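You operate a simulated robot arm through the tools that you are given. There is no shell and no other tool.

Carry out the task below with a simulated robot arm. There is one attempt and no reset: what you move stays moved.

Task
Check the run-out of the rotor in the test rig and rack it: green within the limit, else red.
Fine: zero the display once and set the gauge on the shaft before the knob goes to END; gauge aside again.
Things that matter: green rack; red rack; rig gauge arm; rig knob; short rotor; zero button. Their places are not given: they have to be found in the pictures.

Only the result counts: the job must be done as asked and must still hold three seconds after the hand-in. Knocking over, shifting, dropping, spilling or breaking anything else fails it.

Robot
A 7-joint arm with a four-finger gripper, fixed in place. Base frame: the origin is at the foot of the arm, x ahead of it, y to its left, z up; the work surface is at about z = 804. Readings come in mm, rad, newtons and seconds.
Its first joint turns from -1.204 to 3.002 rad. Payload 3.67 kg.
The TCP is the grasp point between the finger pads, 28 mm short of the fingertips. In the tool frame z runs along the fingers and y along their closing line. The gripper opens to 112 mm. The gripper's body begins 73 mm behind the TCP.
Orientation is that of the tool frame in the base frame, as a unit quaternion [x, y, z, w]. With the fingers straight down and closing along the base's y, the tool's x points along the base's -x, its y along +y and its z along -z.

Tools
- The arm moves only by the tool drive_tool. Its argument "deltas" is a list of rows, each an object of numbers (a shift or turn left out is 0, a gripper value left out holds the last): "rx", "ry", "rz": the turn, a rotation vector about the tool's x, y, z in units of 8 degrees (1.0 is 8 degrees); "tx", "ty", "tz": the shift along the tool's x, y, z in units of 30 mm (1.0 is 30 mm); "hand": the gripper command, from -1 (shut) to 1 (fully open), values between in proportion. In form: [{"rx": .., "ry": .., "rz": .., "tx": .., "ty": .., "tz": .., "hand": ..}, ...]. A call has 1 to 20 rows; each row shifts and turns the commanded pose from where the row before left it, along the tool's axes as they then stand. A call with a number of a shift or a turn outside -1 to 1 is refused whole. A row lasts 0.2 s, in which the tool goes at most 50 mm and 0.15 rad; a call with a longer step from one row to the next is refused whole, and so is a gripper value outside its range. A pose out of reach is approached as far as the arm can. The call stops where the force on the tool passes 50 N (or 10 N more than at its start, if that is more) or the arm is blocked; 0.2 s more then pass. The fingers move at their own pace and stop on an object; they squeeze with about 44 N. The grip force told is the motor's: it shows also when the fingers shut on nothing. Time passes only in rows, and 0.2 s behind the last, so rows that do not move let the fingers close. The reply holds the time, the measured pose of the TCP, the force on the tool along the base axes, the opening and the grip force, in the units named above and with some noise, with the torque about the TCP (base axes, N m) and any sound that the robot's microphone picked up, and new pictures: "show" is both (left out), scene, wrist or none.
- Cameras (640 x 400 px; columns grow to the right, rows downward): "scene" is fixed at [399.4, -650.1, 1671.8]; the picture's right is [0.78, -0.62, 0.00], its down [-0.51, -0.64, -0.57] and it looks along [0.35, 0.45, -0.82] (base axes); focal length 268 px, centre (320, 200). "wrist" rides on the gripper at [60, -18, -104] in the tool frame; the picture's right is [0.29, 0.96, 0.00], its down [-0.80, 0.24, -0.55] and it looks along [-0.53, 0.16, 0.83] (tool axes); focal length 234 px, centre (320, 200).
- lift_body(by): slides the trunk up (or, below 0, down) by that many mm; the arm rides with it, the base frame stays. It gives what a move gives, with no picture.
- point_at(camera, pixels): there is no depth. For up to 12 entries [column, row, z] of the newest picture of that camera ("zoom" is the newest enlarged one), the place [x, y] in the base frame at which the ray of that pixel passes the height z, good to about 3 mm. No time passes.
- zoom(camera, box): a new picture of the part [left, top, right, bottom] of that camera's present view, enlarged. No time passes.
- hand_in(): hands the job in; it is judged then, once.

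Leave the gripper open and the arm clear of the work at the hand-in unless told otherwise.

The tools are called after "Call:" by a JSON object that holds its "op" and its "data". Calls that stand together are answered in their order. drive_tool: Moves the arm, as the interface text tells. Its arguments: {"type":"object","properties":{"deltas":{"type":"array"},"show":{"type":"string","enum":["both","scene","wrist","none"]}},"required":["deltas"]} The other tools are called the same way: lift_body (by) slides the trunk up or down; point_at (camera, pixels) gives the place at which the rays of pixels pass given heights; zoom (camera, box) takes an enlarged picture of a part of a camera's view; hand_in () hands the job in.

At the start:

```text
time: 0.0
eef_pos: [542.4, -332.9, 1331.1]
ee_rot: [0.001, 1.0, 0.001, 0.0]
ft_force: [0.6, -0.2, -0.4]
torque: [0.03, 0.0, -0.02]
finger_gap: 112.1
finger_force: 0.1
trunk travel left (down, up): [-650.0, 190.0]
```

scene: 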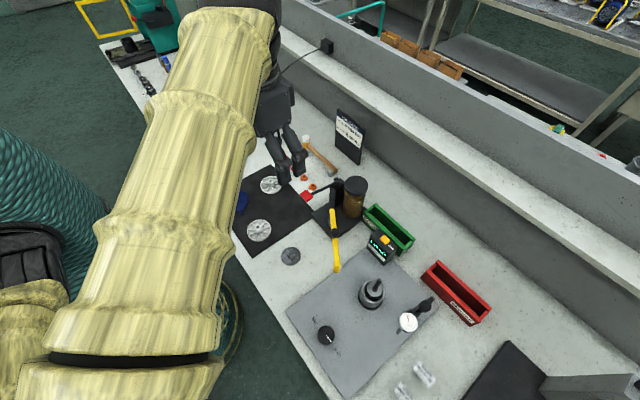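
wrist: 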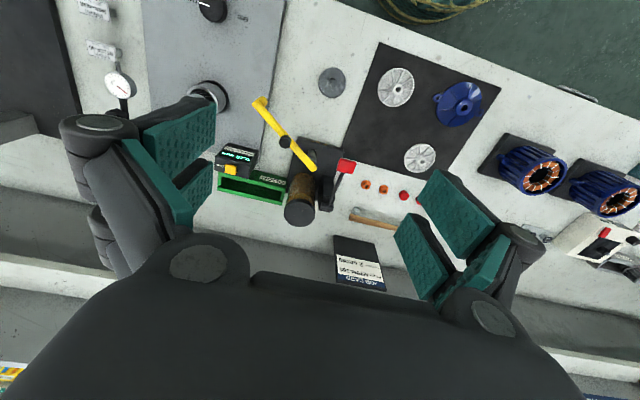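

I see a test rig plate (scene about 360,320) with a spindle at (371,292), a knob at (326,335), a dial gauge at (408,322), a display at (380,245), a green rack at (388,230) and a red rack at (455,293). I'll zoom in on these to read the details.

Call:
{"op": "zoom", "data": {"camera": "scene", "box": [280, 200, 500, 400]}}

Call:
{"op": "zoom", "data": {"camera": "scene", "box": [340, 220, 440, 340]}}

Call:
{"op": "zoom", "data": {"camera": "scene", "box": [230, 80, 430, 280]}}

Call:
{"op": "zoom", "data": {"camera": "wrist", "box": [50, 0, 350, 200]}}

```text
2.00 times, centred on (390, 300) of scene
```

zoom: 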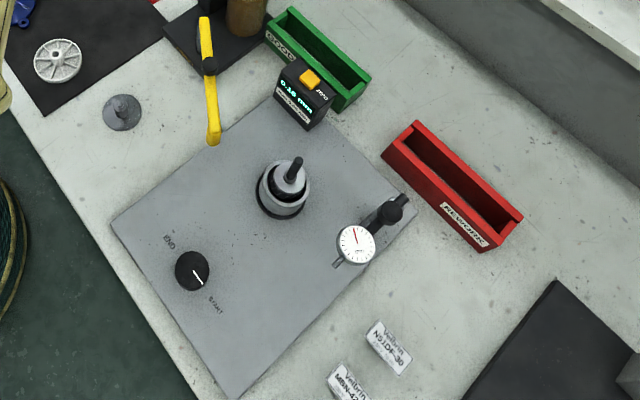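

```text
3.33 times, centred on (390, 280) of scene
```

zoom: 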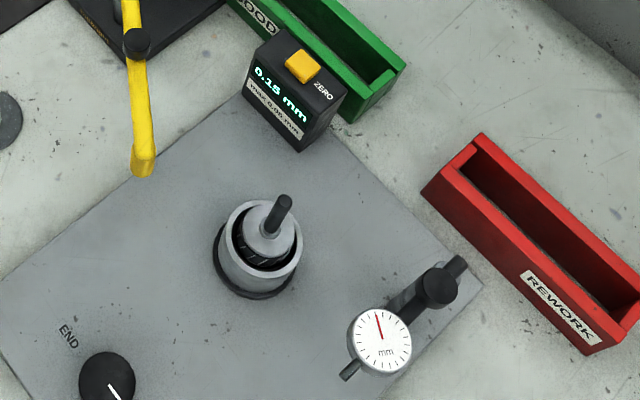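

```text
2.00 times, centred on (330, 180) of scene
```

zoom: 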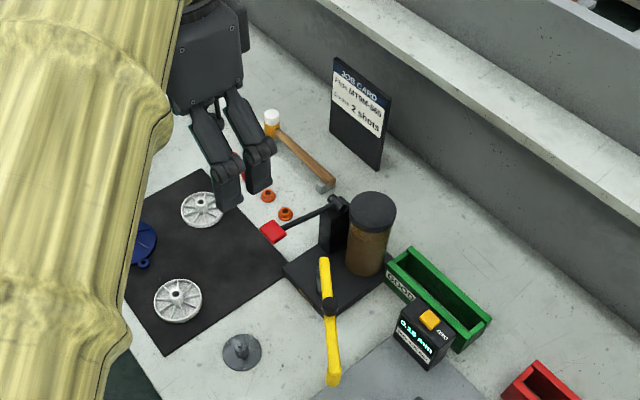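

```text
2.00 times, centred on (200, 100) of wrist
```

zoom: 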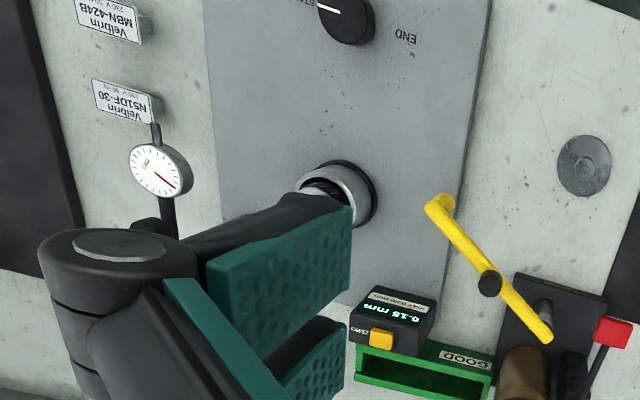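

The display seems to show 0.18 mm with a plate reading "max 0.08 mm", and the knob points at START. I'll zoom closer on each item and get their places.

Call:
{"op": "zoom", "data": {"camera": "scene", "box": [360, 225, 410, 270]}}

Call:
{"op": "zoom", "data": {"camera": "scene", "box": [350, 265, 400, 310]}}

Call:
{"op": "zoom", "data": {"camera": "scene", "box": [390, 285, 446, 340]}}

Call:
{"op": "zoom", "data": {"camera": "scene", "box": [300, 305, 356, 365]}}

Call:
{"op": "point_at", "data": {"camera": "scene", "pixels": [[371, 300, 810], [374, 285, 880], [326, 337, 830], [408, 322, 870], [427, 303, 860], [385, 239, 870], [380, 245, 850], [388, 230, 830], [455, 293, 830], [335, 398, 806], [285, 310, 806], [437, 307, 806]]}}

```text
8.89 times, centred on (385, 248) of scene
```

zoom: 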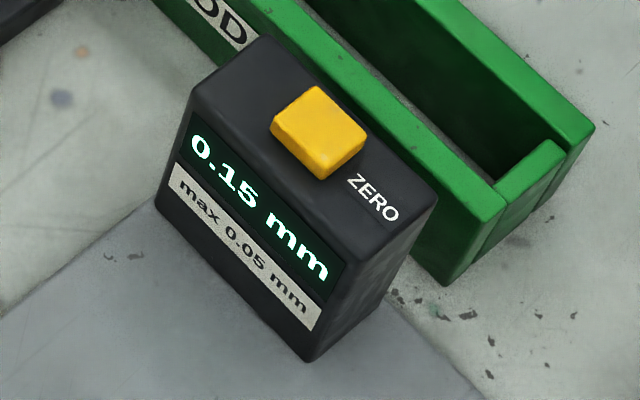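

```text
8.89 times, centred on (375, 288) of scene
```

zoom: 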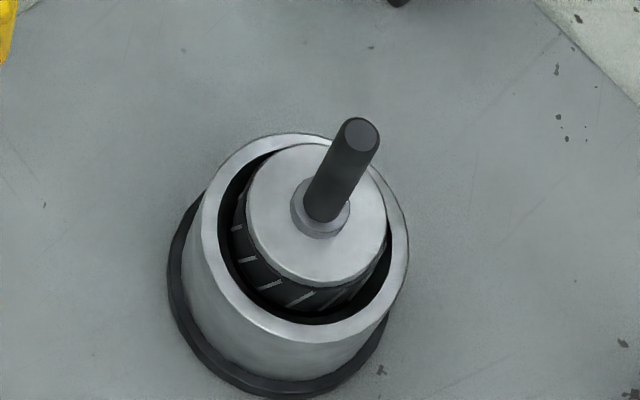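

```text
7.27 times, centred on (418, 312) of scene
```

zoom: 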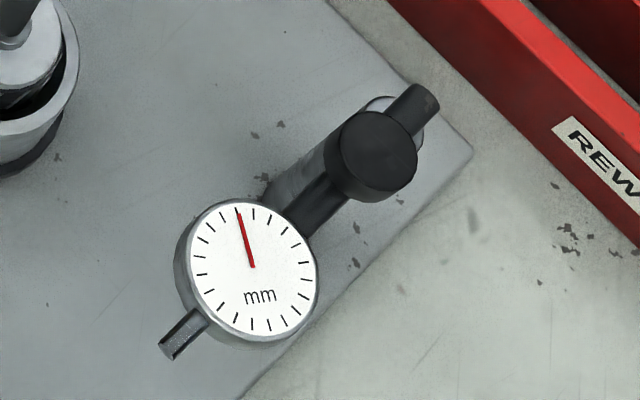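

```text
6.67 times, centred on (328, 335) of scene
```

zoom: 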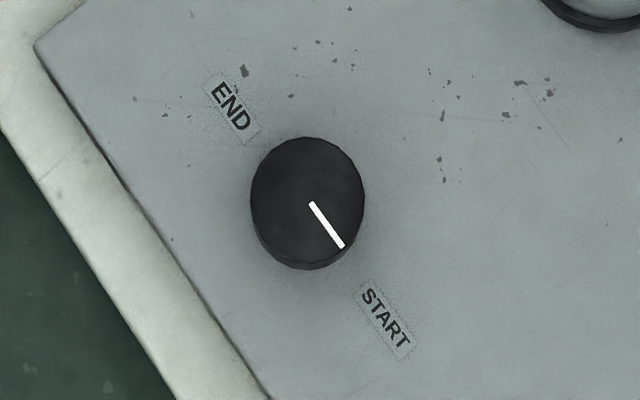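

```text
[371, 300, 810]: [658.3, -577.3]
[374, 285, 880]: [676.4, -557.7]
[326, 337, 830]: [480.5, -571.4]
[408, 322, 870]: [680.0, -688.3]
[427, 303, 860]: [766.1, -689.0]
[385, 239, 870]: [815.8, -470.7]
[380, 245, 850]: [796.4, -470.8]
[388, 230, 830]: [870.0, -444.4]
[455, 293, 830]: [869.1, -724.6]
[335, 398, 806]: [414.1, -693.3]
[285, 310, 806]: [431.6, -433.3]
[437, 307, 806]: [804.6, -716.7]
```

The display now reads clearly as 0.15 mm with the limit "max 0.05 mm". The knob points at START, and END is opposite it. Next I'll move the arm over the rig and look with the wrist camera.

Call:
{"op": "drive_tool", "data": {"deltas": [{"ty": -0.95, "tz": 0.7, "hand": 1}, {"ty": -0.95, "tz": 0.7}, {"ty": -0.95, "tz": 0.7}, {"ty": -0.95, "tz": 0.7}, {"ty": -0.95, "tz": 0.7}, {"ty": -0.95, "tz": 0.7}, {"ty": -0.95, "tz": 0.7}, {"ty": -0.95, "tz": 0.7}]}}

```text
time: 1.8
eef_pos: [541.1, -565.3, 1162.3]
ee_rot: [0.001, 1.0, 0.001, 0.0]
ft_force: [0.2, 0.0, 0.1]
torque: [0.03, 0.0, -0.02]
finger_gap: 111.8
finger_force: 0.0
trunk travel left (down, up): [-650.0, 190.0]
```

scene: 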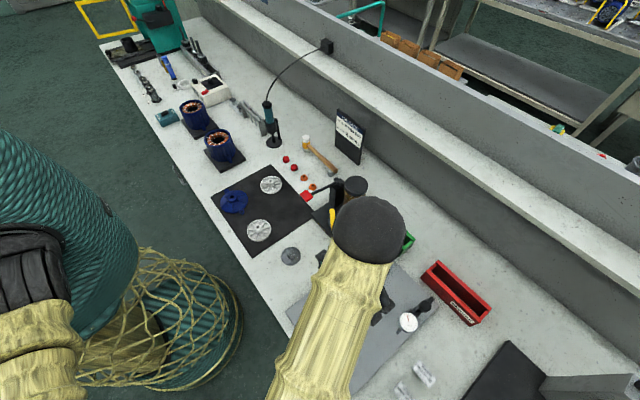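
wrist: 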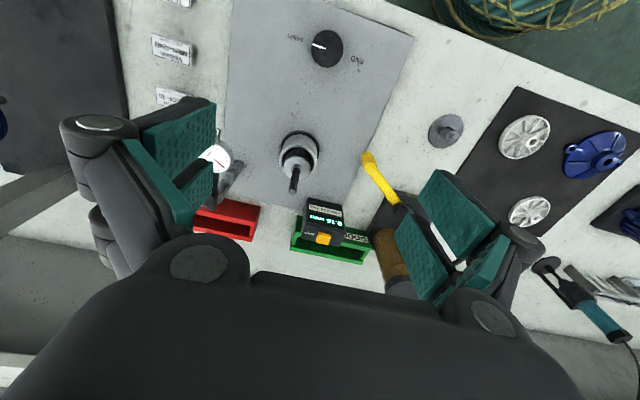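

I now have a wrist view with the knob at (327,48), the spindle at (297,160), the dial at (218,158) and the racks below. I'll zoom to get exact pixels.

Call:
{"op": "zoom", "data": {"camera": "wrist", "box": [180, 100, 400, 280]}}

Call:
{"op": "zoom", "data": {"camera": "wrist", "box": [260, 10, 400, 100]}}

Call:
{"op": "zoom", "data": {"camera": "wrist", "box": [260, 110, 340, 210]}}

Call:
{"op": "zoom", "data": {"camera": "wrist", "box": [180, 120, 280, 250]}}

```text
2.22 times, centred on (290, 190) of wrist
```

zoom: 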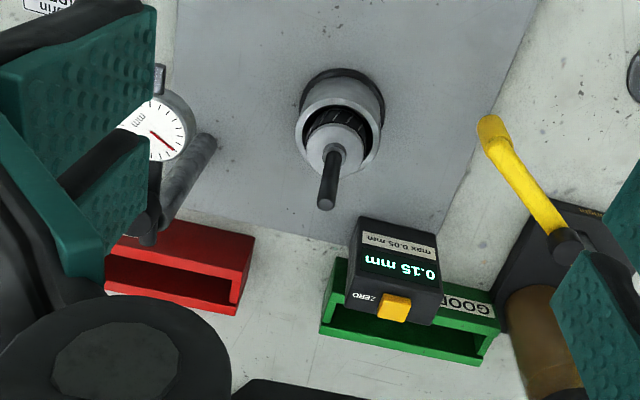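

```text
4.44 times, centred on (330, 55) of wrist
```

zoom: 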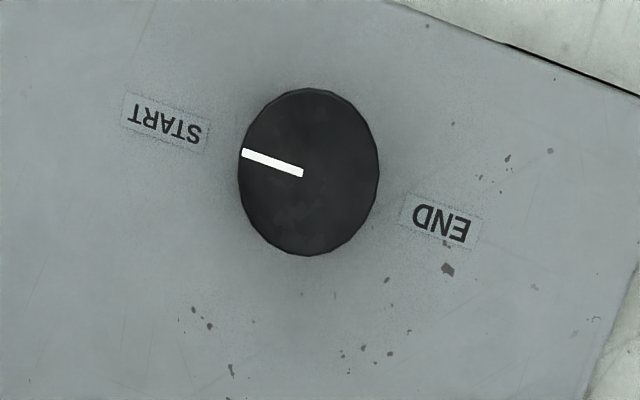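

```text
4.00 times, centred on (300, 160) of wrist
```

zoom: 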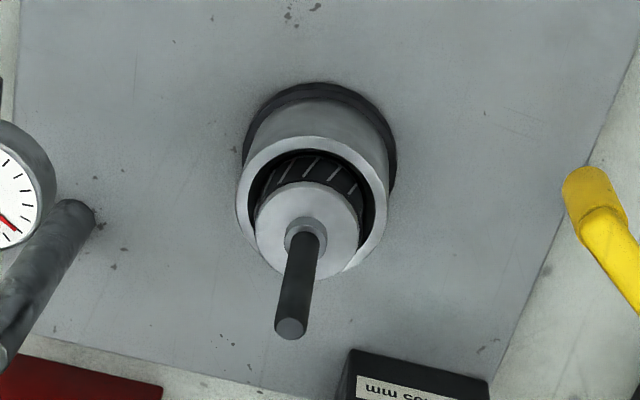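

```text
3.08 times, centred on (230, 185) of wrist
```

zoom: 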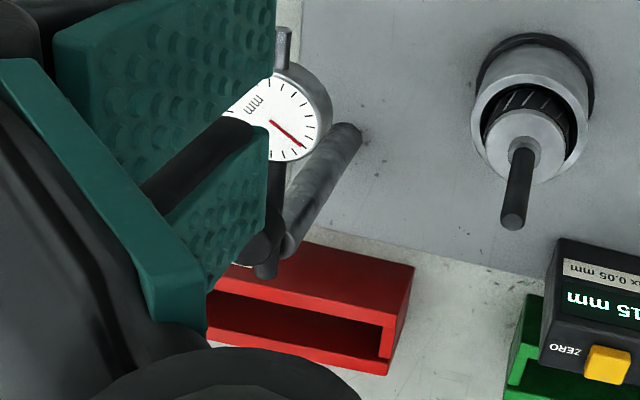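

I'll triangulate the key points from both cameras at two heights each.

Call:
{"op": "point_at", "data": {"camera": "wrist", "pixels": [[292.5, 192, 850], [292.5, 192, 950], [296.2, 168.7, 850], [296.2, 168.7, 950], [327.4, 48.7, 810], [327.4, 48.7, 860], [323.4, 236.5, 820], [323.4, 236.5, 900], [214.3, 160, 820], [214.3, 160, 920]]}}

Call:
{"op": "point_at", "data": {"camera": "scene", "pixels": [[379.5, 280.3, 850], [379.5, 280.3, 950], [375.2, 290.0, 850], [375.2, 290.0, 950], [326.2, 335.4, 810], [326.2, 335.4, 860], [385, 238.8, 820], [385, 238.8, 900], [408.8, 321.4, 820], [408.8, 321.4, 920], [425.6, 305.4, 820], [425.6, 305.4, 920]]}}

```text
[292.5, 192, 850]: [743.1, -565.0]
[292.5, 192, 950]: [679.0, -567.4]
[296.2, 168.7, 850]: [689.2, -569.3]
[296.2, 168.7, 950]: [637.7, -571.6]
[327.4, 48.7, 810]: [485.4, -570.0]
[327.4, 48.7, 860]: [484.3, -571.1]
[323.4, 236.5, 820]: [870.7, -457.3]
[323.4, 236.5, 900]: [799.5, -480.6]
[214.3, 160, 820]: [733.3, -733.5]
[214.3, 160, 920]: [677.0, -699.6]
```

```text
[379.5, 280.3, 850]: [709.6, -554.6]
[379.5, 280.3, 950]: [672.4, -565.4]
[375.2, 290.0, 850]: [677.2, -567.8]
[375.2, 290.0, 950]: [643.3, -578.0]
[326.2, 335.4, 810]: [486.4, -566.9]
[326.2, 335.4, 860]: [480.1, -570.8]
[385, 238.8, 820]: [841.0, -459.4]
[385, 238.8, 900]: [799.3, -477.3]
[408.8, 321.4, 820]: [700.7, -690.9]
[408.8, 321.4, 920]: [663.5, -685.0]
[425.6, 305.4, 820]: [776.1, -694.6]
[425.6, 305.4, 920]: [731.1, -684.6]
```

Triangulation gives these places:

| Item | x, y | z |
|---|---|---|
| Shaft tip | (663,-568) | about 970 |
| Zero button top | (799,-479) | about 900 |
| Knob | (484,-570) | – |
| Dial | (643,-682) | about 975 |
| Gauge pivot | (702,-678) | – |

I'll move toward -y and lower to look at the gauge unobstructed.

Call:
{"op": "drive_tool", "data": {"deltas": [{"ty": -0.8, "tz": 0.3, "hand": 1}, {"ty": -0.8, "tz": 0.3}, {"ty": -0.8, "tz": 0.3}, {"ty": -0.8, "tz": 0.3}, {"ty": -0.8, "tz": 0.3}]}}

```text
time: 3.0
eef_pos: [541.6, -685.6, 1115.1]
ee_rot: [0.001, 1.0, 0.002, 0.0]
ft_force: [0.2, 0.6, -1.0]
torque: [-0.05, -0.03, -0.03]
finger_gap: 112.1
finger_force: 0.1
trunk travel left (down, up): [-650.0, 190.0]
```

scene: 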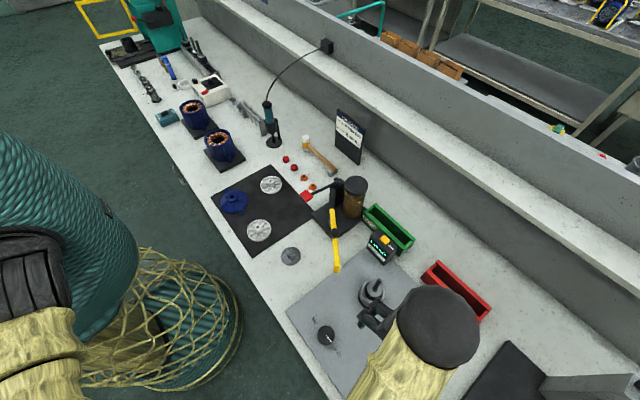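
wrist: 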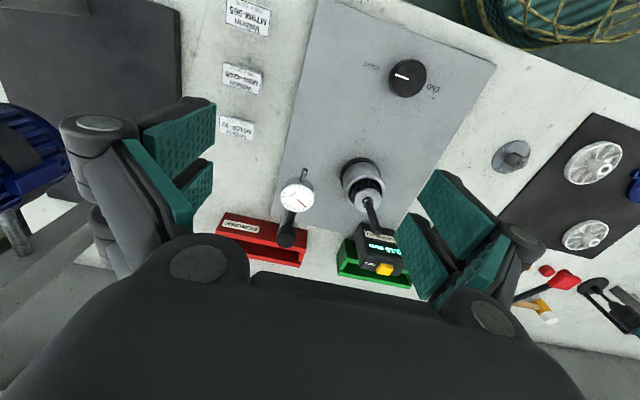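

The gauge is in clear view now, with the dial at (296,198). I'll zoom in on it, the racks and the rotor.

Call:
{"op": "zoom", "data": {"camera": "wrist", "box": [250, 150, 350, 260]}}

Call:
{"op": "zoom", "data": {"camera": "wrist", "box": [200, 180, 330, 290]}}

Call:
{"op": "zoom", "data": {"camera": "wrist", "box": [320, 140, 430, 300]}}

Call:
{"op": "zoom", "data": {"camera": "scene", "box": [340, 190, 440, 290]}}

```text
3.64 times, centred on (300, 205) of wrist
```

zoom: 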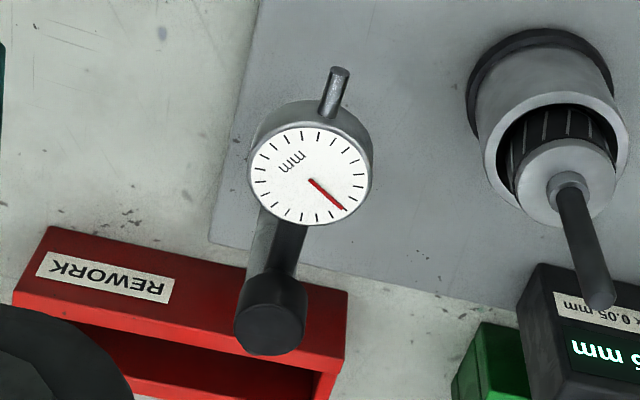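

```text
3.64 times, centred on (265, 235) of wrist
```

zoom: 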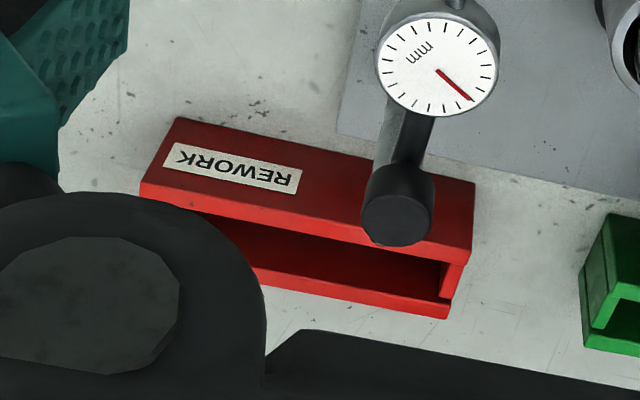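

```text
2.50 times, centred on (375, 220) of wrist
```

zoom: 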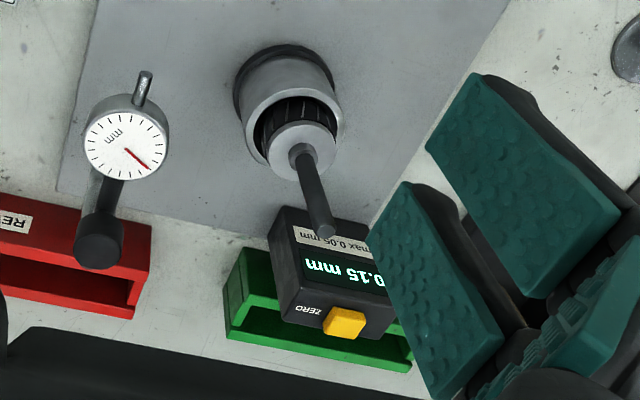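

```text
4.00 times, centred on (390, 240) of scene
```

zoom: 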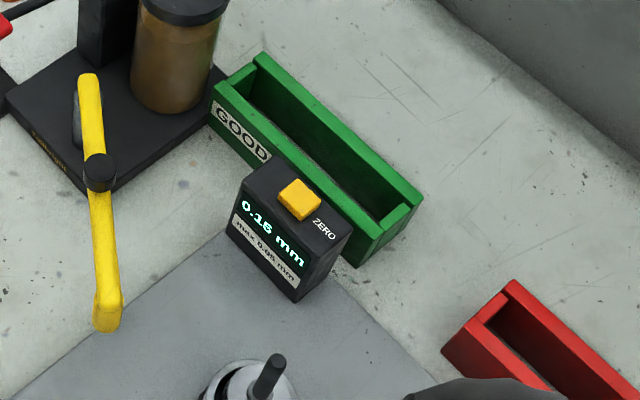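

I'll get rays for these points: dial, pivot cap, probe tip, shaft tip, collar, zero button, and the red rack's near bottom edge and far corner.

Call:
{"op": "point_at", "data": {"camera": "wrist", "pixels": [[297.5, 199, 900], [297.5, 199, 980], [286.3, 240.2, 900], [286.3, 240.2, 980], [305.5, 169.9, 900], [305.5, 169.9, 980], [376.9, 231.1, 900], [376.9, 231.1, 980], [226, 212.5, 804], [307.6, 230.4, 804], [306.2, 251, 840], [385, 268.8, 900]]}}

Call:
{"op": "point_at", "data": {"camera": "scene", "pixels": [[408.8, 321.4, 900], [408.8, 321.4, 980], [425.6, 305.4, 900], [425.6, 305.4, 980], [396.7, 332.9, 900], [396.7, 332.9, 980], [379.5, 280.3, 900], [379.5, 280.3, 980], [420.7, 277, 840], [438.7, 259.9, 840], [475.6, 326, 840], [492, 308, 840]]}}

```text
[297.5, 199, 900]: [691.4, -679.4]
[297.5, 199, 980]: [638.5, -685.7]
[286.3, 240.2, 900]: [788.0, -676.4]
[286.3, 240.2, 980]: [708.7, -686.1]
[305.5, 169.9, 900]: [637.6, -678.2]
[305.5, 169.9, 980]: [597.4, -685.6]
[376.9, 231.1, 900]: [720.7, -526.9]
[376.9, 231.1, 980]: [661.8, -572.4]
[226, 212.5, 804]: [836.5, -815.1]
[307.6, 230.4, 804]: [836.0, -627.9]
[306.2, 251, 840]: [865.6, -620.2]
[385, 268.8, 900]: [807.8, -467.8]
```

```text
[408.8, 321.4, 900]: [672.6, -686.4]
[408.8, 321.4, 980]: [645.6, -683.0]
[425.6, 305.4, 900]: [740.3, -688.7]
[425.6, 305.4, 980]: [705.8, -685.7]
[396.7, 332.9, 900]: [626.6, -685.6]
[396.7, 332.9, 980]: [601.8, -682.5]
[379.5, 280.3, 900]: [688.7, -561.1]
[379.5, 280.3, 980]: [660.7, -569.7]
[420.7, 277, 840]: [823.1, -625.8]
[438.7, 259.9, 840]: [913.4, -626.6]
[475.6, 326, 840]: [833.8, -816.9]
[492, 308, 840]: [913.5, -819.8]
```

The gauge arm points along -x, from the pivot at (704,-686) to the dial at (653,-684,958) and the probe tip at (609,-684,957). The shaft axis is at (660,-570). I'll move over the gauge for a closer look, keeping the fingertips above z 1050.

Call:
{"op": "drive_tool", "data": {"deltas": [{"tx": -0.8, "tz": 0.3, "hand": 1}, {"tx": -0.8, "tz": 0.3}, {"tx": -0.8, "tz": 0.3}, {"tx": -0.8, "tz": 0.2, "ty": 0.4}]}}

```text
time: 4.0
eef_pos: [635.7, -669.5, 1085.2]
ee_rot: [0.001, 1.0, -0.001, 0.0]
ft_force: [0.7, -1.5, -0.2]
torque: [0.05, 0.02, -0.01]
finger_gap: 111.9
finger_force: 0.0
trunk travel left (down, up): [-650.0, 190.0]
```

scene: 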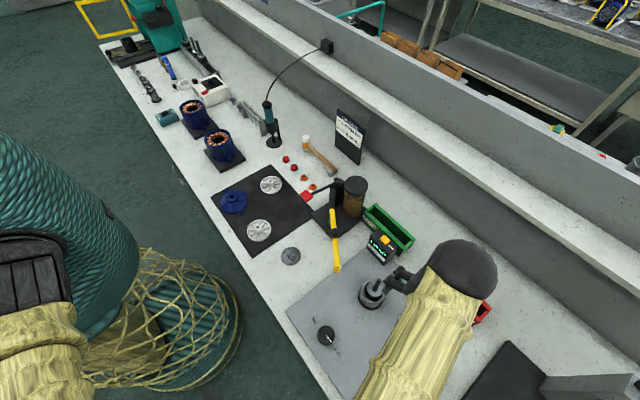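
wrist: 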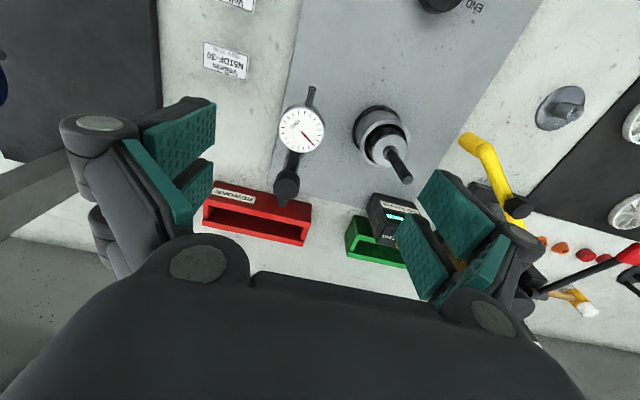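

Call:
{"op": "zoom", "data": {"camera": "wrist", "box": [250, 70, 350, 220]}}

Call:
{"op": "zoom", "data": {"camera": "wrist", "box": [330, 80, 430, 200]}}

Call:
{"op": "zoom", "data": {"camera": "wrist", "box": [190, 160, 330, 270]}}

```text
2.67 times, centred on (300, 145) of wrist
```

zoom: 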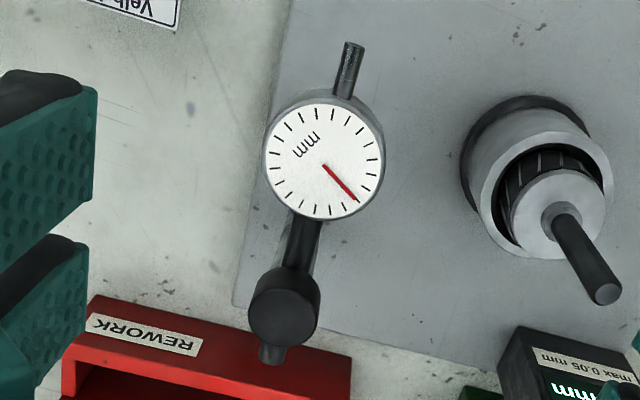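

```text
3.33 times, centred on (380, 140) of wrist
```

zoom: 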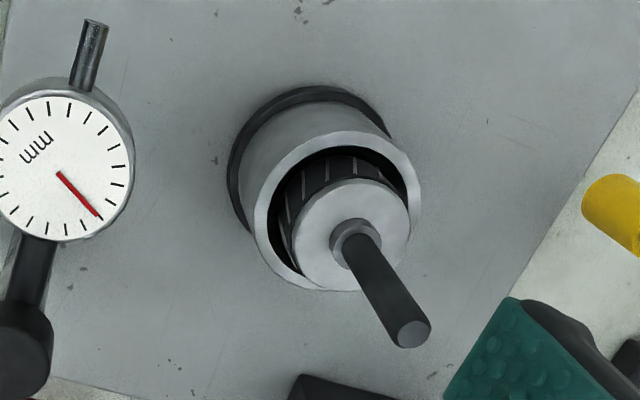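

```text
3.64 times, centred on (260, 215) of wrist
```

zoom: 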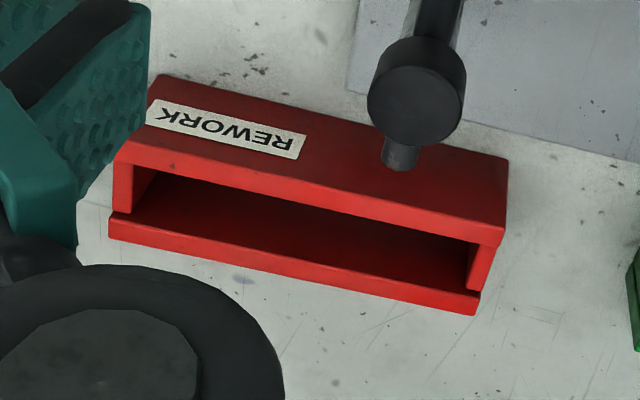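

Call:
{"op": "point_at", "data": {"camera": "wrist", "pixels": [[301.5, 131.1, 950], [301.5, 131.1, 970], [312.4, 87.6, 950], [312.4, 87.6, 970], [286.1, 186.2, 970], [286.1, 186.2, 990], [281.6, 204.3, 950], [281.6, 204.3, 970], [408, 179.9, 960], [408, 179.9, 980], [388.5, 153.3, 900], [388.5, 153.3, 920]]}}

Call:
{"op": "point_at", "data": {"camera": "scene", "pixels": [[408.8, 321.4, 950], [408.8, 321.4, 970], [396.7, 332.9, 950], [396.7, 332.9, 970], [425.6, 305.4, 970], [425.6, 305.4, 990], [432.5, 298.3, 950], [432.5, 298.3, 970], [379.5, 280.3, 960], [379.5, 280.3, 980], [375.2, 290.0, 900], [375.2, 290.0, 920]]}}

```text
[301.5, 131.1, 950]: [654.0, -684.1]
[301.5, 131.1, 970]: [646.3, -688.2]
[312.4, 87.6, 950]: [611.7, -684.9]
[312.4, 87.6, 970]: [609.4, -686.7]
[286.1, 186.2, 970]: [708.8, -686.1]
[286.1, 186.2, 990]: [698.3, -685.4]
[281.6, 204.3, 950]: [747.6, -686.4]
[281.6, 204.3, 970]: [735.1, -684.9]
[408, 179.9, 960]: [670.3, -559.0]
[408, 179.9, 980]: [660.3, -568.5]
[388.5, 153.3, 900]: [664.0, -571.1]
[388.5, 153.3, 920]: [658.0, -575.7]
```

```text
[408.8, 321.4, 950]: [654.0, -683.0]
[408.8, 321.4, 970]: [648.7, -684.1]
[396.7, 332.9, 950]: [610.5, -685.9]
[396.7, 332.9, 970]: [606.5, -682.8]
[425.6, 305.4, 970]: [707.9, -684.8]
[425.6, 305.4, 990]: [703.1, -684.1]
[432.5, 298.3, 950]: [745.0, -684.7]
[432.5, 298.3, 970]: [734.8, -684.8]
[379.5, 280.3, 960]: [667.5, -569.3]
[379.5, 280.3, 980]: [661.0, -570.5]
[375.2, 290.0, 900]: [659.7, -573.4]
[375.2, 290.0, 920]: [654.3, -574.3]
```

The arm radius to the dial is about 52 mm, with the pivot at (706,-685). I'll cage the dial loosely between the fingers at about 70 mm opening, coming straight down over (654,-684) to z≈957.

Call:
{"op": "drive_tool", "data": {"deltas": [{"tx": -0.3, "ty": -0.25, "hand": 0.25}, {"tx": -0.31, "ty": -0.25}, {"tz": 0.8}, {"tz": 0.8}, {"tz": 0.8}, {"tz": 0.8}, {"tz": 0.8}, {"tz": 0.27}]}}

```text
time: 5.8
eef_pos: [656.8, -684.6, 959.1]
ee_rot: [0.001, 1.0, -0.001, 0.0]
ft_force: [1.0, 0.7, 0.4]
torque: [0.0, -0.03, 0.0]
finger_gap: 70.1
finger_force: 0.1
trunk travel left (down, up): [-650.0, 190.0]
```

scene: 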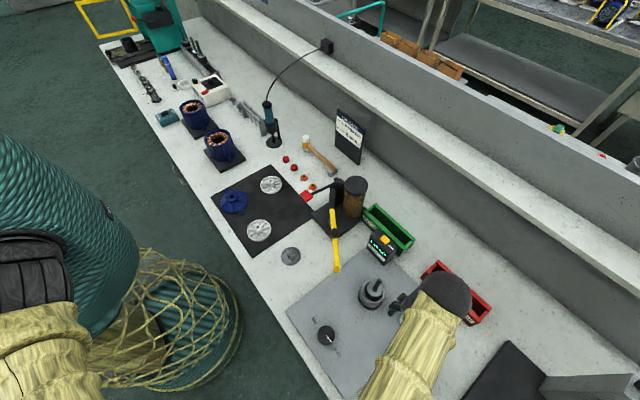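
wrist: 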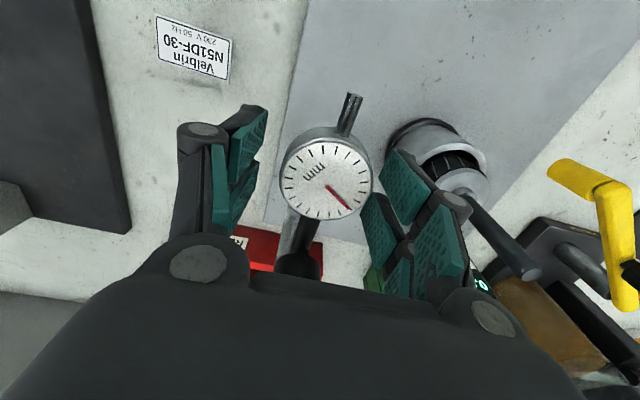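

The fingers straddle the dial. I'll narrow them to about 50 mm and try the first 24° of the swing clockwise from above, toward the shaft, watching the forces.

Call:
{"op": "drive_tool", "data": {"deltas": [{"hand": -0.1}, {}, {"rz": 1.0, "tx": -0.016, "ty": 0.235}, {"rz": 1.0, "tx": -0.016, "ty": 0.235}, {"rz": 1.0, "tx": -0.016, "ty": 0.235}]}}

```text
time: 7.0
eef_pos: [661.9, -665.4, 956.3]
ee_rot: [0.21, 0.978, 0.001, -0.001]
ft_force: [0.7, -0.3, -0.4]
torque: [0.03, 0.01, -0.02]
finger_gap: 50.5
finger_force: 0.0
trunk travel left (down, up): [-650.0, 190.0]
```

scene: 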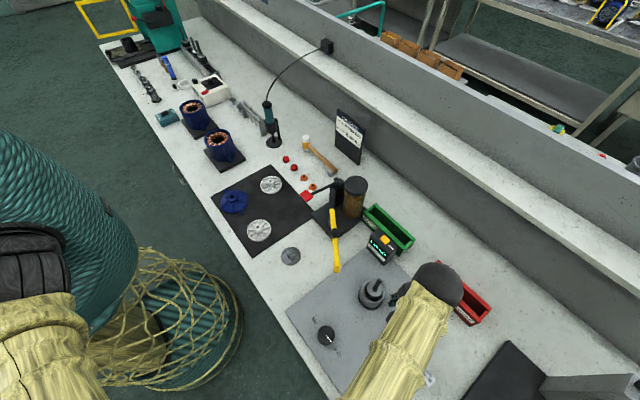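
wrist: 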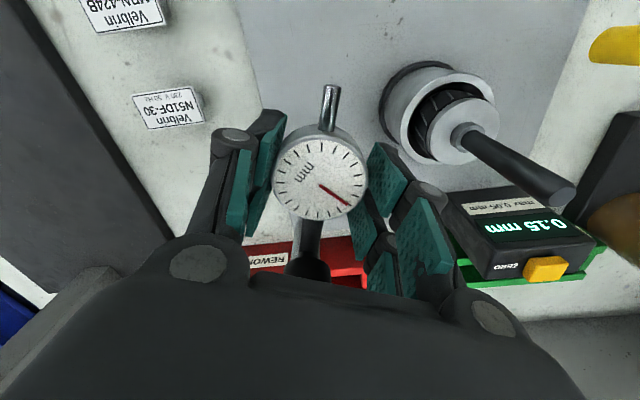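

The dial follows the left finger with almost no force. I'll continue another 24°.

Call:
{"op": "drive_tool", "data": {"deltas": [{"rz": 1.0, "tx": -0.016, "ty": 0.235}, {"rz": 1.0, "tx": -0.016, "ty": 0.235}, {"rz": 1.0, "tx": -0.016, "ty": 0.235}], "show": "wrist"}}

```text
time: 7.8
eef_pos: [673.8, -647.8, 955.9]
ee_rot: [0.408, 0.913, 0.0, 0.0]
ft_force: [0.1, -0.5, 0.2]
torque: [0.02, -0.01, -0.01]
finger_gap: 50.5
finger_force: 0.2
trunk travel left (down, up): [-650.0, 190.0]
```

wrist: 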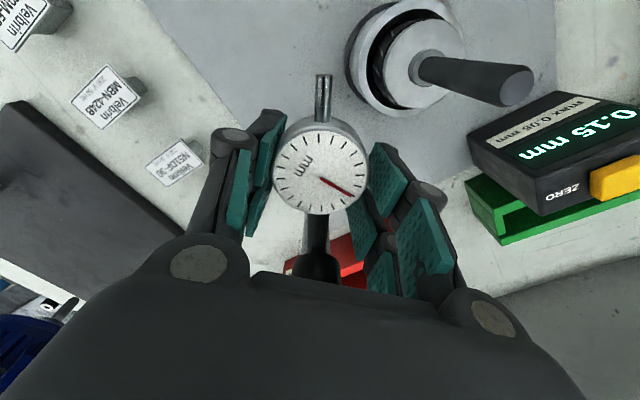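

Still free, and the display still reads 0.15. The probe now has about 20° left to the shaft, so I'll go 16° more and check.

Call:
{"op": "drive_tool", "data": {"deltas": [{"rz": 1.0, "tx": -0.016, "ty": 0.235}, {"rz": 1.0, "tx": -0.016, "ty": 0.235}], "show": "wrist"}}

```text
time: 8.4
eef_pos: [683.8, -640.6, 957.6]
ee_rot: [0.53, 0.848, 0.0, 0.0]
ft_force: [-0.1, -0.7, 0.1]
torque: [0.02, 0.01, -0.03]
finger_gap: 50.7
finger_force: 0.2
trunk travel left (down, up): [-650.0, 190.0]
```

wrist: 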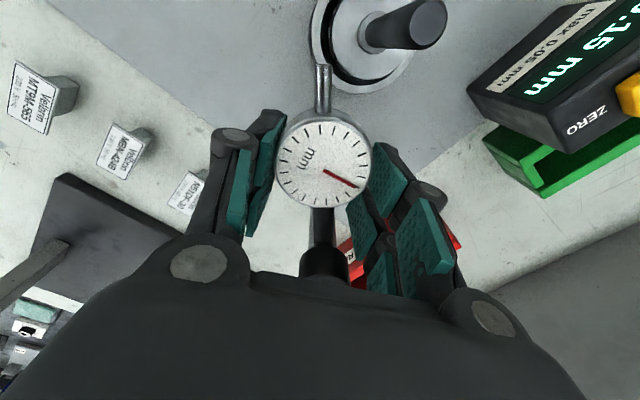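

Call:
{"op": "drive_tool", "data": {"deltas": [{"rz": 1.0, "tx": -0.016, "ty": 0.235}], "show": "wrist"}}

Call:
{"op": "zoom", "data": {"camera": "wrist", "box": [240, 0, 440, 140]}}

```text
time: 8.8
eef_pos: [692.4, -637.1, 957.0]
ee_rot: [0.589, 0.808, 0.0, 0.001]
ft_force: [1.4, -0.4, 0.3]
torque: [-0.04, 0.04, -0.01]
finger_gap: 51.3
finger_force: 0.5
trunk travel left (down, up): [-650.0, 190.0]
```

wrist: 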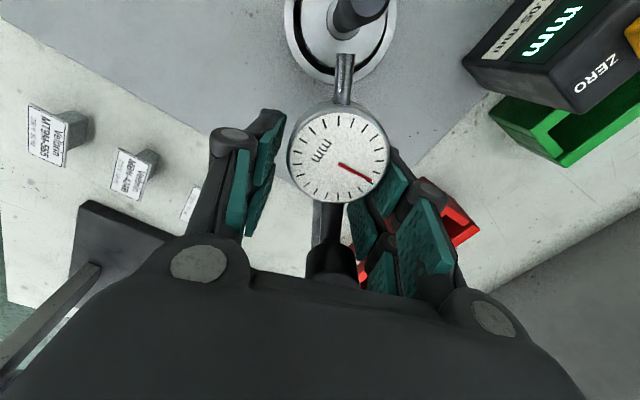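

```text
2.86 times, centred on (340, 70) of wrist
```

zoom: 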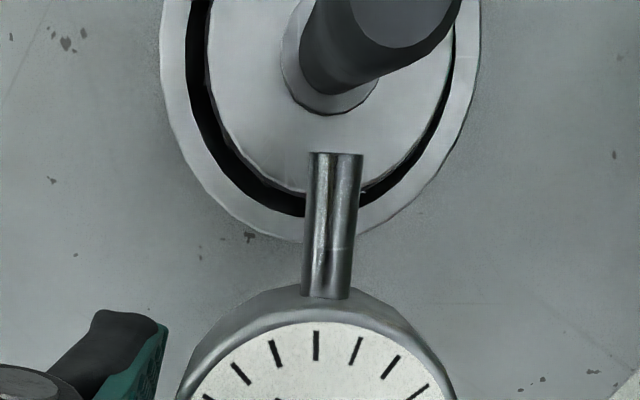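

The dial has moved ahead of the left finger and now lies near the right finger, as if it were drawn to the shaft. I'll check its exact direction and the display.

Call:
{"op": "point_at", "data": {"camera": "wrist", "pixels": [[339, 158, 953], [344, 60, 953], [328, 250, 970], [385, 10, 979]]}}

Call:
{"op": "zoom", "data": {"camera": "scene", "box": [350, 220, 450, 330]}}

```text
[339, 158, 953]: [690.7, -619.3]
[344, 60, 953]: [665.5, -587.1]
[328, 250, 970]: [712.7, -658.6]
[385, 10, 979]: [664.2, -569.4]
```

```text
3.64 times, centred on (400, 275) of scene
```

zoom: 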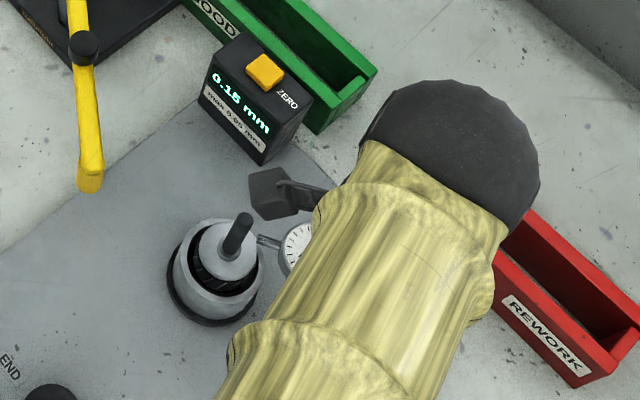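

The arc of the dial fits a pivot nearer (735,-687). I'll zoom the scene camera in on the probe tip against the shaft.

Call:
{"op": "zoom", "data": {"camera": "scene", "box": [350, 260, 410, 300]}}

Call:
{"op": "zoom", "data": {"camera": "wrist", "box": [250, 0, 450, 300]}}

```text
10.00 times, centred on (380, 280) of scene
```

zoom: 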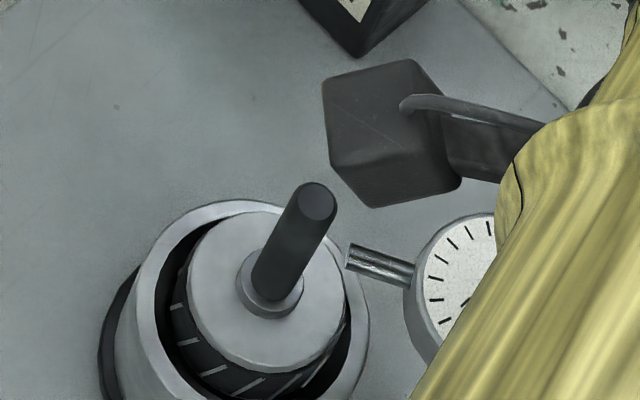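

```text
1.33 times, centred on (350, 150) of wrist
```

zoom: 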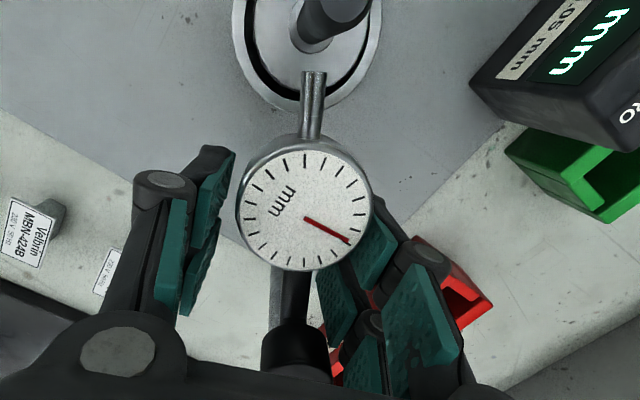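

The probe points nearly at the shaft with a small gap, and the dial rests on the right finger. I'll open the fingers a little and see whether the arm moves by itself.

Call:
{"op": "drive_tool", "data": {"deltas": [{"hand": 0.25}, {}, {}, {}]}}

Call:
{"op": "zoom", "data": {"camera": "scene", "box": [350, 260, 410, 300]}}

```text
time: 9.8
eef_pos: [692.1, -636.8, 958.3]
ee_rot: [0.589, 0.808, 0.0, -0.001]
ft_force: [-0.2, 0.1, -0.7]
torque: [-0.03, 0.01, -0.02]
finger_gap: 70.0
finger_force: 0.1
trunk travel left (down, up): [-650.0, 190.0]
```

scene: 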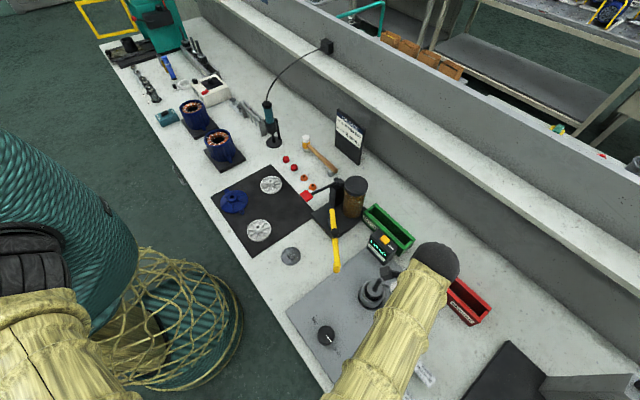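
wrist: 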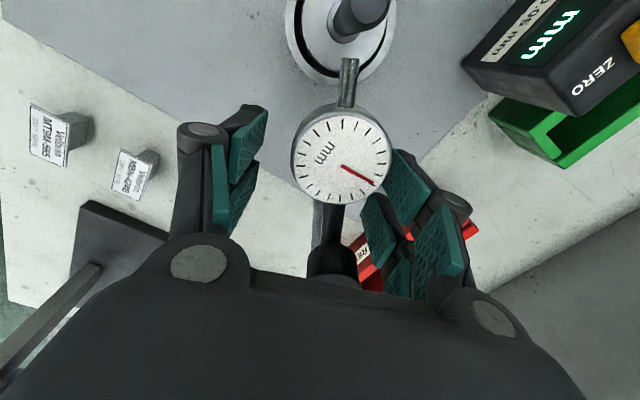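

```text
10.00 times, centred on (380, 280) of scene
```

zoom: 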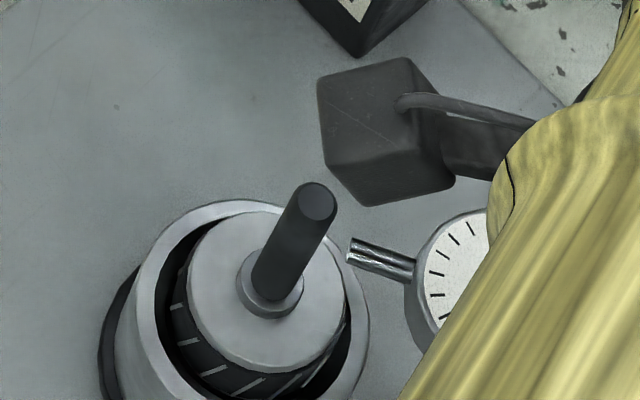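

With the fingers open, the probe axis now points exactly at the shaft. I'll check the display for any change.

Call:
{"op": "zoom", "data": {"camera": "scene", "box": [360, 225, 410, 270]}}

Call:
{"op": "zoom", "data": {"camera": "wrist", "box": [280, 0, 400, 110]}}

Call:
{"op": "point_at", "data": {"camera": "wrist", "pixels": [[342, 157, 953], [348, 65, 953], [349, 60, 945]]}}

```text
8.89 times, centred on (385, 248) of scene
```

zoom: 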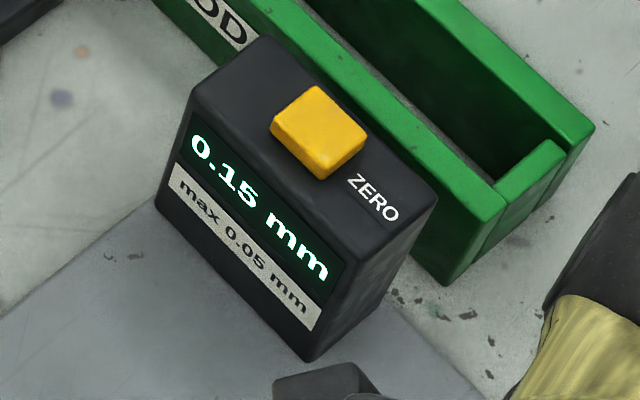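

```text
3.64 times, centred on (340, 55) of wrist
```

zoom: 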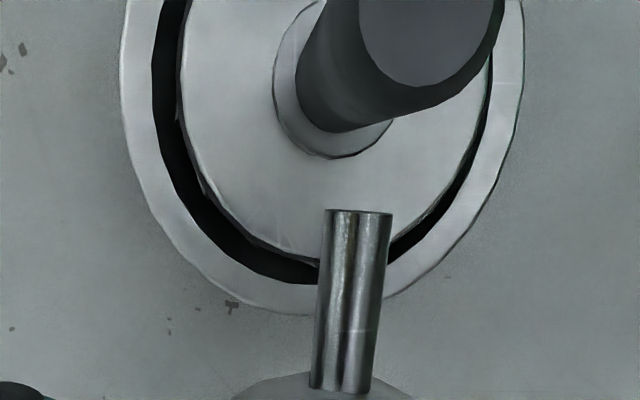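

```text
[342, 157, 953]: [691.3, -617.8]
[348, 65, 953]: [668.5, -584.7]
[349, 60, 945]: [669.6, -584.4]
```

The display still reads 0.15 mm and the probe is aligned with the shaft direction at about 123° from the pivot. I'll centre the fingers on the dial and align the yaw with the arm, then push gently to see whether this is the end stop.

Call:
{"op": "drive_tool", "data": {"deltas": [{"tx": 0.25, "ty": 0.1}, {"tx": 0.25, "ty": 0.07}, {"rz": -0.95}, {"rz": -0.95}], "show": "wrist"}}

```text
time: 10.8
eef_pos: [691.6, -621.7, 956.8]
ee_rot: [0.475, 0.88, 0.001, 0.0]
ft_force: [0.7, 0.1, -0.5]
torque: [0.0, 0.01, 0.01]
finger_gap: 70.0
finger_force: 0.0
trunk travel left (down, up): [-650.0, 190.0]
```

wrist: 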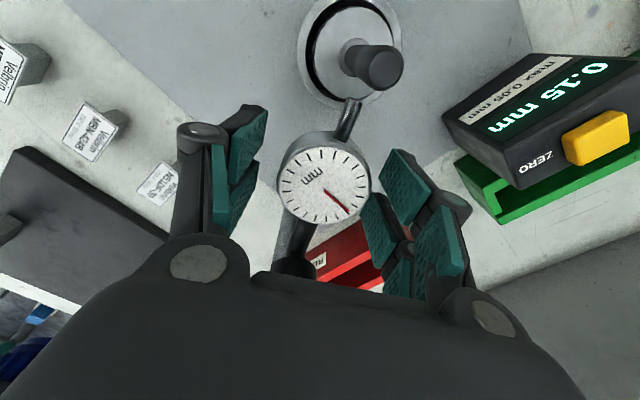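

The cage is centred and aligned. I'll push gently along +tool y to test for an end stop.

Call:
{"op": "drive_tool", "data": {"deltas": [{"ty": 0.2}, {"ty": 0.2}, {"ty": 0.08}, {"ty": 0.08}, {"ty": 0.08}], "show": "wrist"}}

```text
time: 12.0
eef_pos: [706.1, -611.7, 956.6]
ee_rot: [0.476, 0.879, 0.0, -0.001]
ft_force: [-16.5, -3.8, -3.3]
torque: [0.05, -0.11, -0.12]
finger_gap: 76.8
finger_force: 6.3
trunk travel left (down, up): [-650.0, 190.0]
```

wrist: 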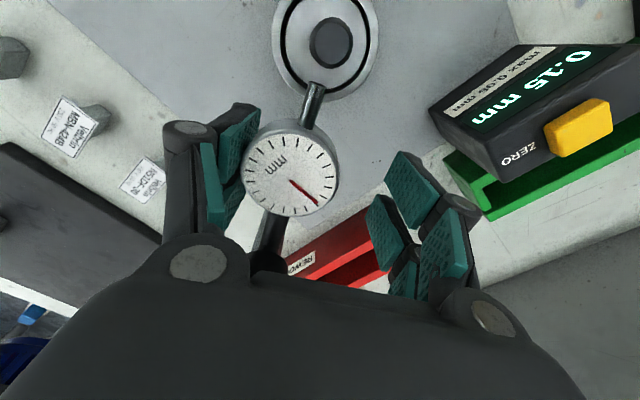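

The force rose to 16 N at once while the arm stayed put, so this is the end stop and the gauge is on the shaft. I'll back off to centre and rise clear.

Call:
{"op": "drive_tool", "data": {"deltas": [{"ty": -0.25}, {"ty": -0.25}, {"tz": -0.8}, {"tz": -0.8}, {"tz": -0.8}, {"tz": -0.8}, {"tz": -0.8}]}}

Call:
{"op": "zoom", "data": {"camera": "wrist", "box": [240, 60, 400, 240]}}

```text
time: 13.6
eef_pos: [692.5, -620.0, 1077.9]
ee_rot: [0.476, 0.879, 0.0, 0.001]
ft_force: [0.6, -0.4, 0.0]
torque: [0.03, -0.03, -0.02]
finger_gap: 70.0
finger_force: 0.0
trunk travel left (down, up): [-650.0, 190.0]
```

scene: 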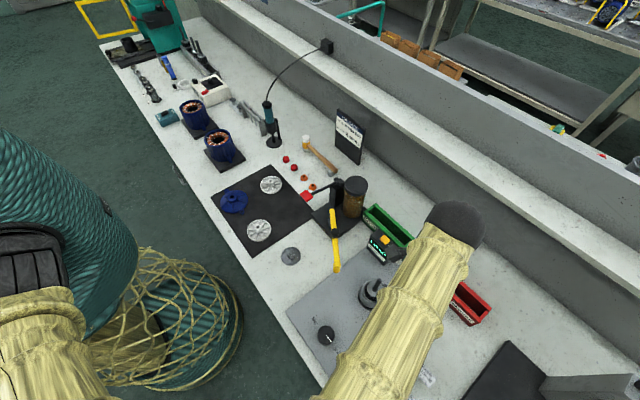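
wrist: 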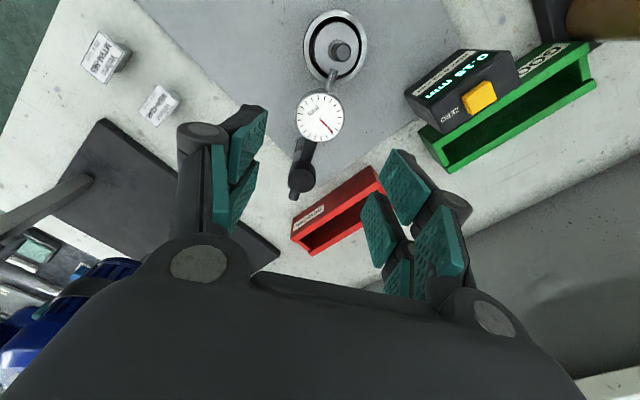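

```text
2.22 times, centred on (320, 150) of wrist
```

zoom: 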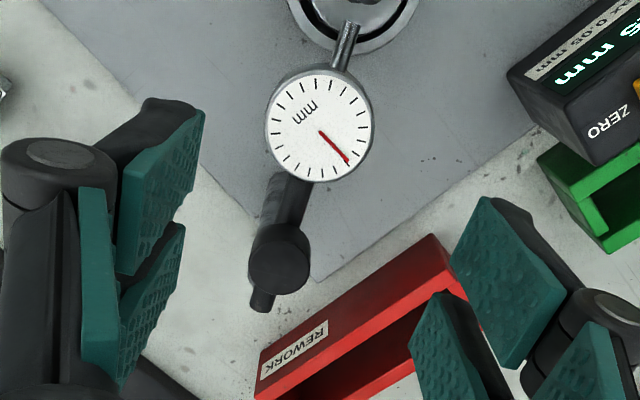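

The gauge remains on the shaft. I'll check the geometry: dial, cap, rod end, shaft tip, zero button and knob.

Call:
{"op": "point_at", "data": {"camera": "wrist", "pixels": [[320.1, 116.3, 953], [302.1, 178, 973], [294, 195, 953], [332.5, 73, 953], [340, 50, 979], [480, 97, 895], [480, 97, 905]]}}

Call:
{"op": "zoom", "data": {"camera": "wrist", "box": [290, 0, 530, 150]}}

```text
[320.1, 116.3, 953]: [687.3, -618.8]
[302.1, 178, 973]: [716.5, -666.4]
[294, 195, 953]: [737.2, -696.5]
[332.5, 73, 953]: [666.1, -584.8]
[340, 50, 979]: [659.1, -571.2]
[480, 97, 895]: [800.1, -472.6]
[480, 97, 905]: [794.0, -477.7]
```

```text
2.67 times, centred on (410, 75) of wrist
```

zoom: 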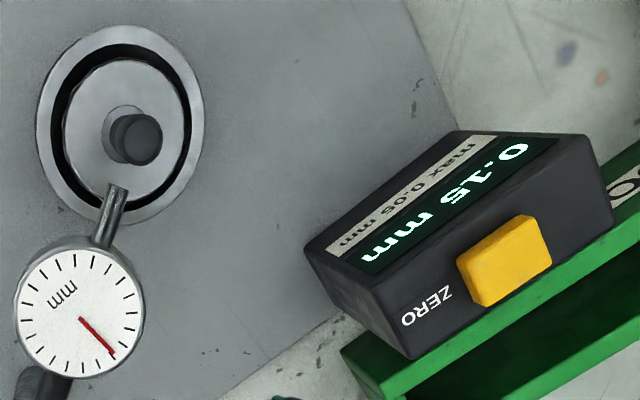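

The zero button top is at about (799.5,-475,897). I'll turn the tool back to its default yaw, close the fingers and go above the button.

Call:
{"op": "drive_tool", "data": {"deltas": [{"rz": -1.0, "hand": -1}, {"rz": -1.0}, {"rz": -1.0}, {"rz": -1.0}, {"rz": -1.0}, {"rz": -1.0}, {"rz": -1.0}, {"rz": -0.09}, {"tx": -0.595, "ty": 0.805}, {"tx": -0.595, "ty": 0.805}, {"tx": -0.595, "ty": 0.805}, {"tx": -0.595, "ty": 0.805, "tz": 0.5}, {"tx": -0.595, "ty": 0.805, "tz": 0.5}, {"tx": -0.595, "ty": 0.805, "tz": 0.5}]}}

```text
time: 16.6
eef_pos: [803.7, -475.4, 1031.5]
ee_rot: [0.002, 1.0, 0.0, -0.002]
ft_force: [-0.4, 0.4, 0.4]
torque: [0.0, 0.05, 0.04]
finger_gap: 0.2
finger_force: 35.9
trunk travel left (down, up): [-650.0, 190.0]
```

scene: 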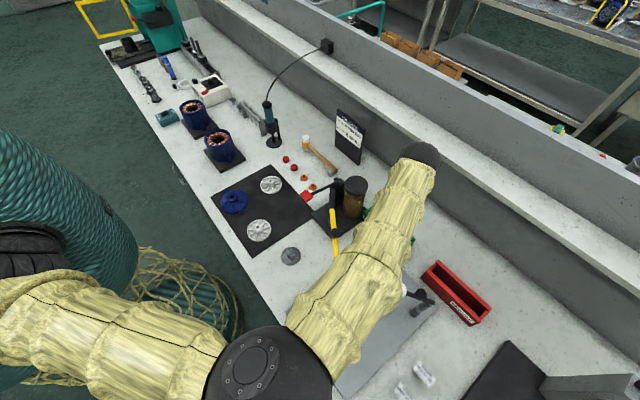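
wrist: 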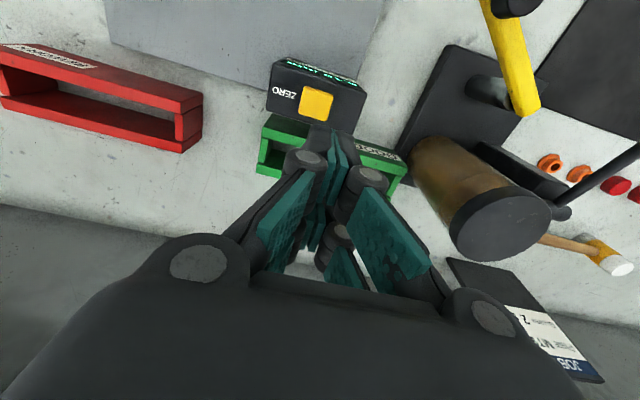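

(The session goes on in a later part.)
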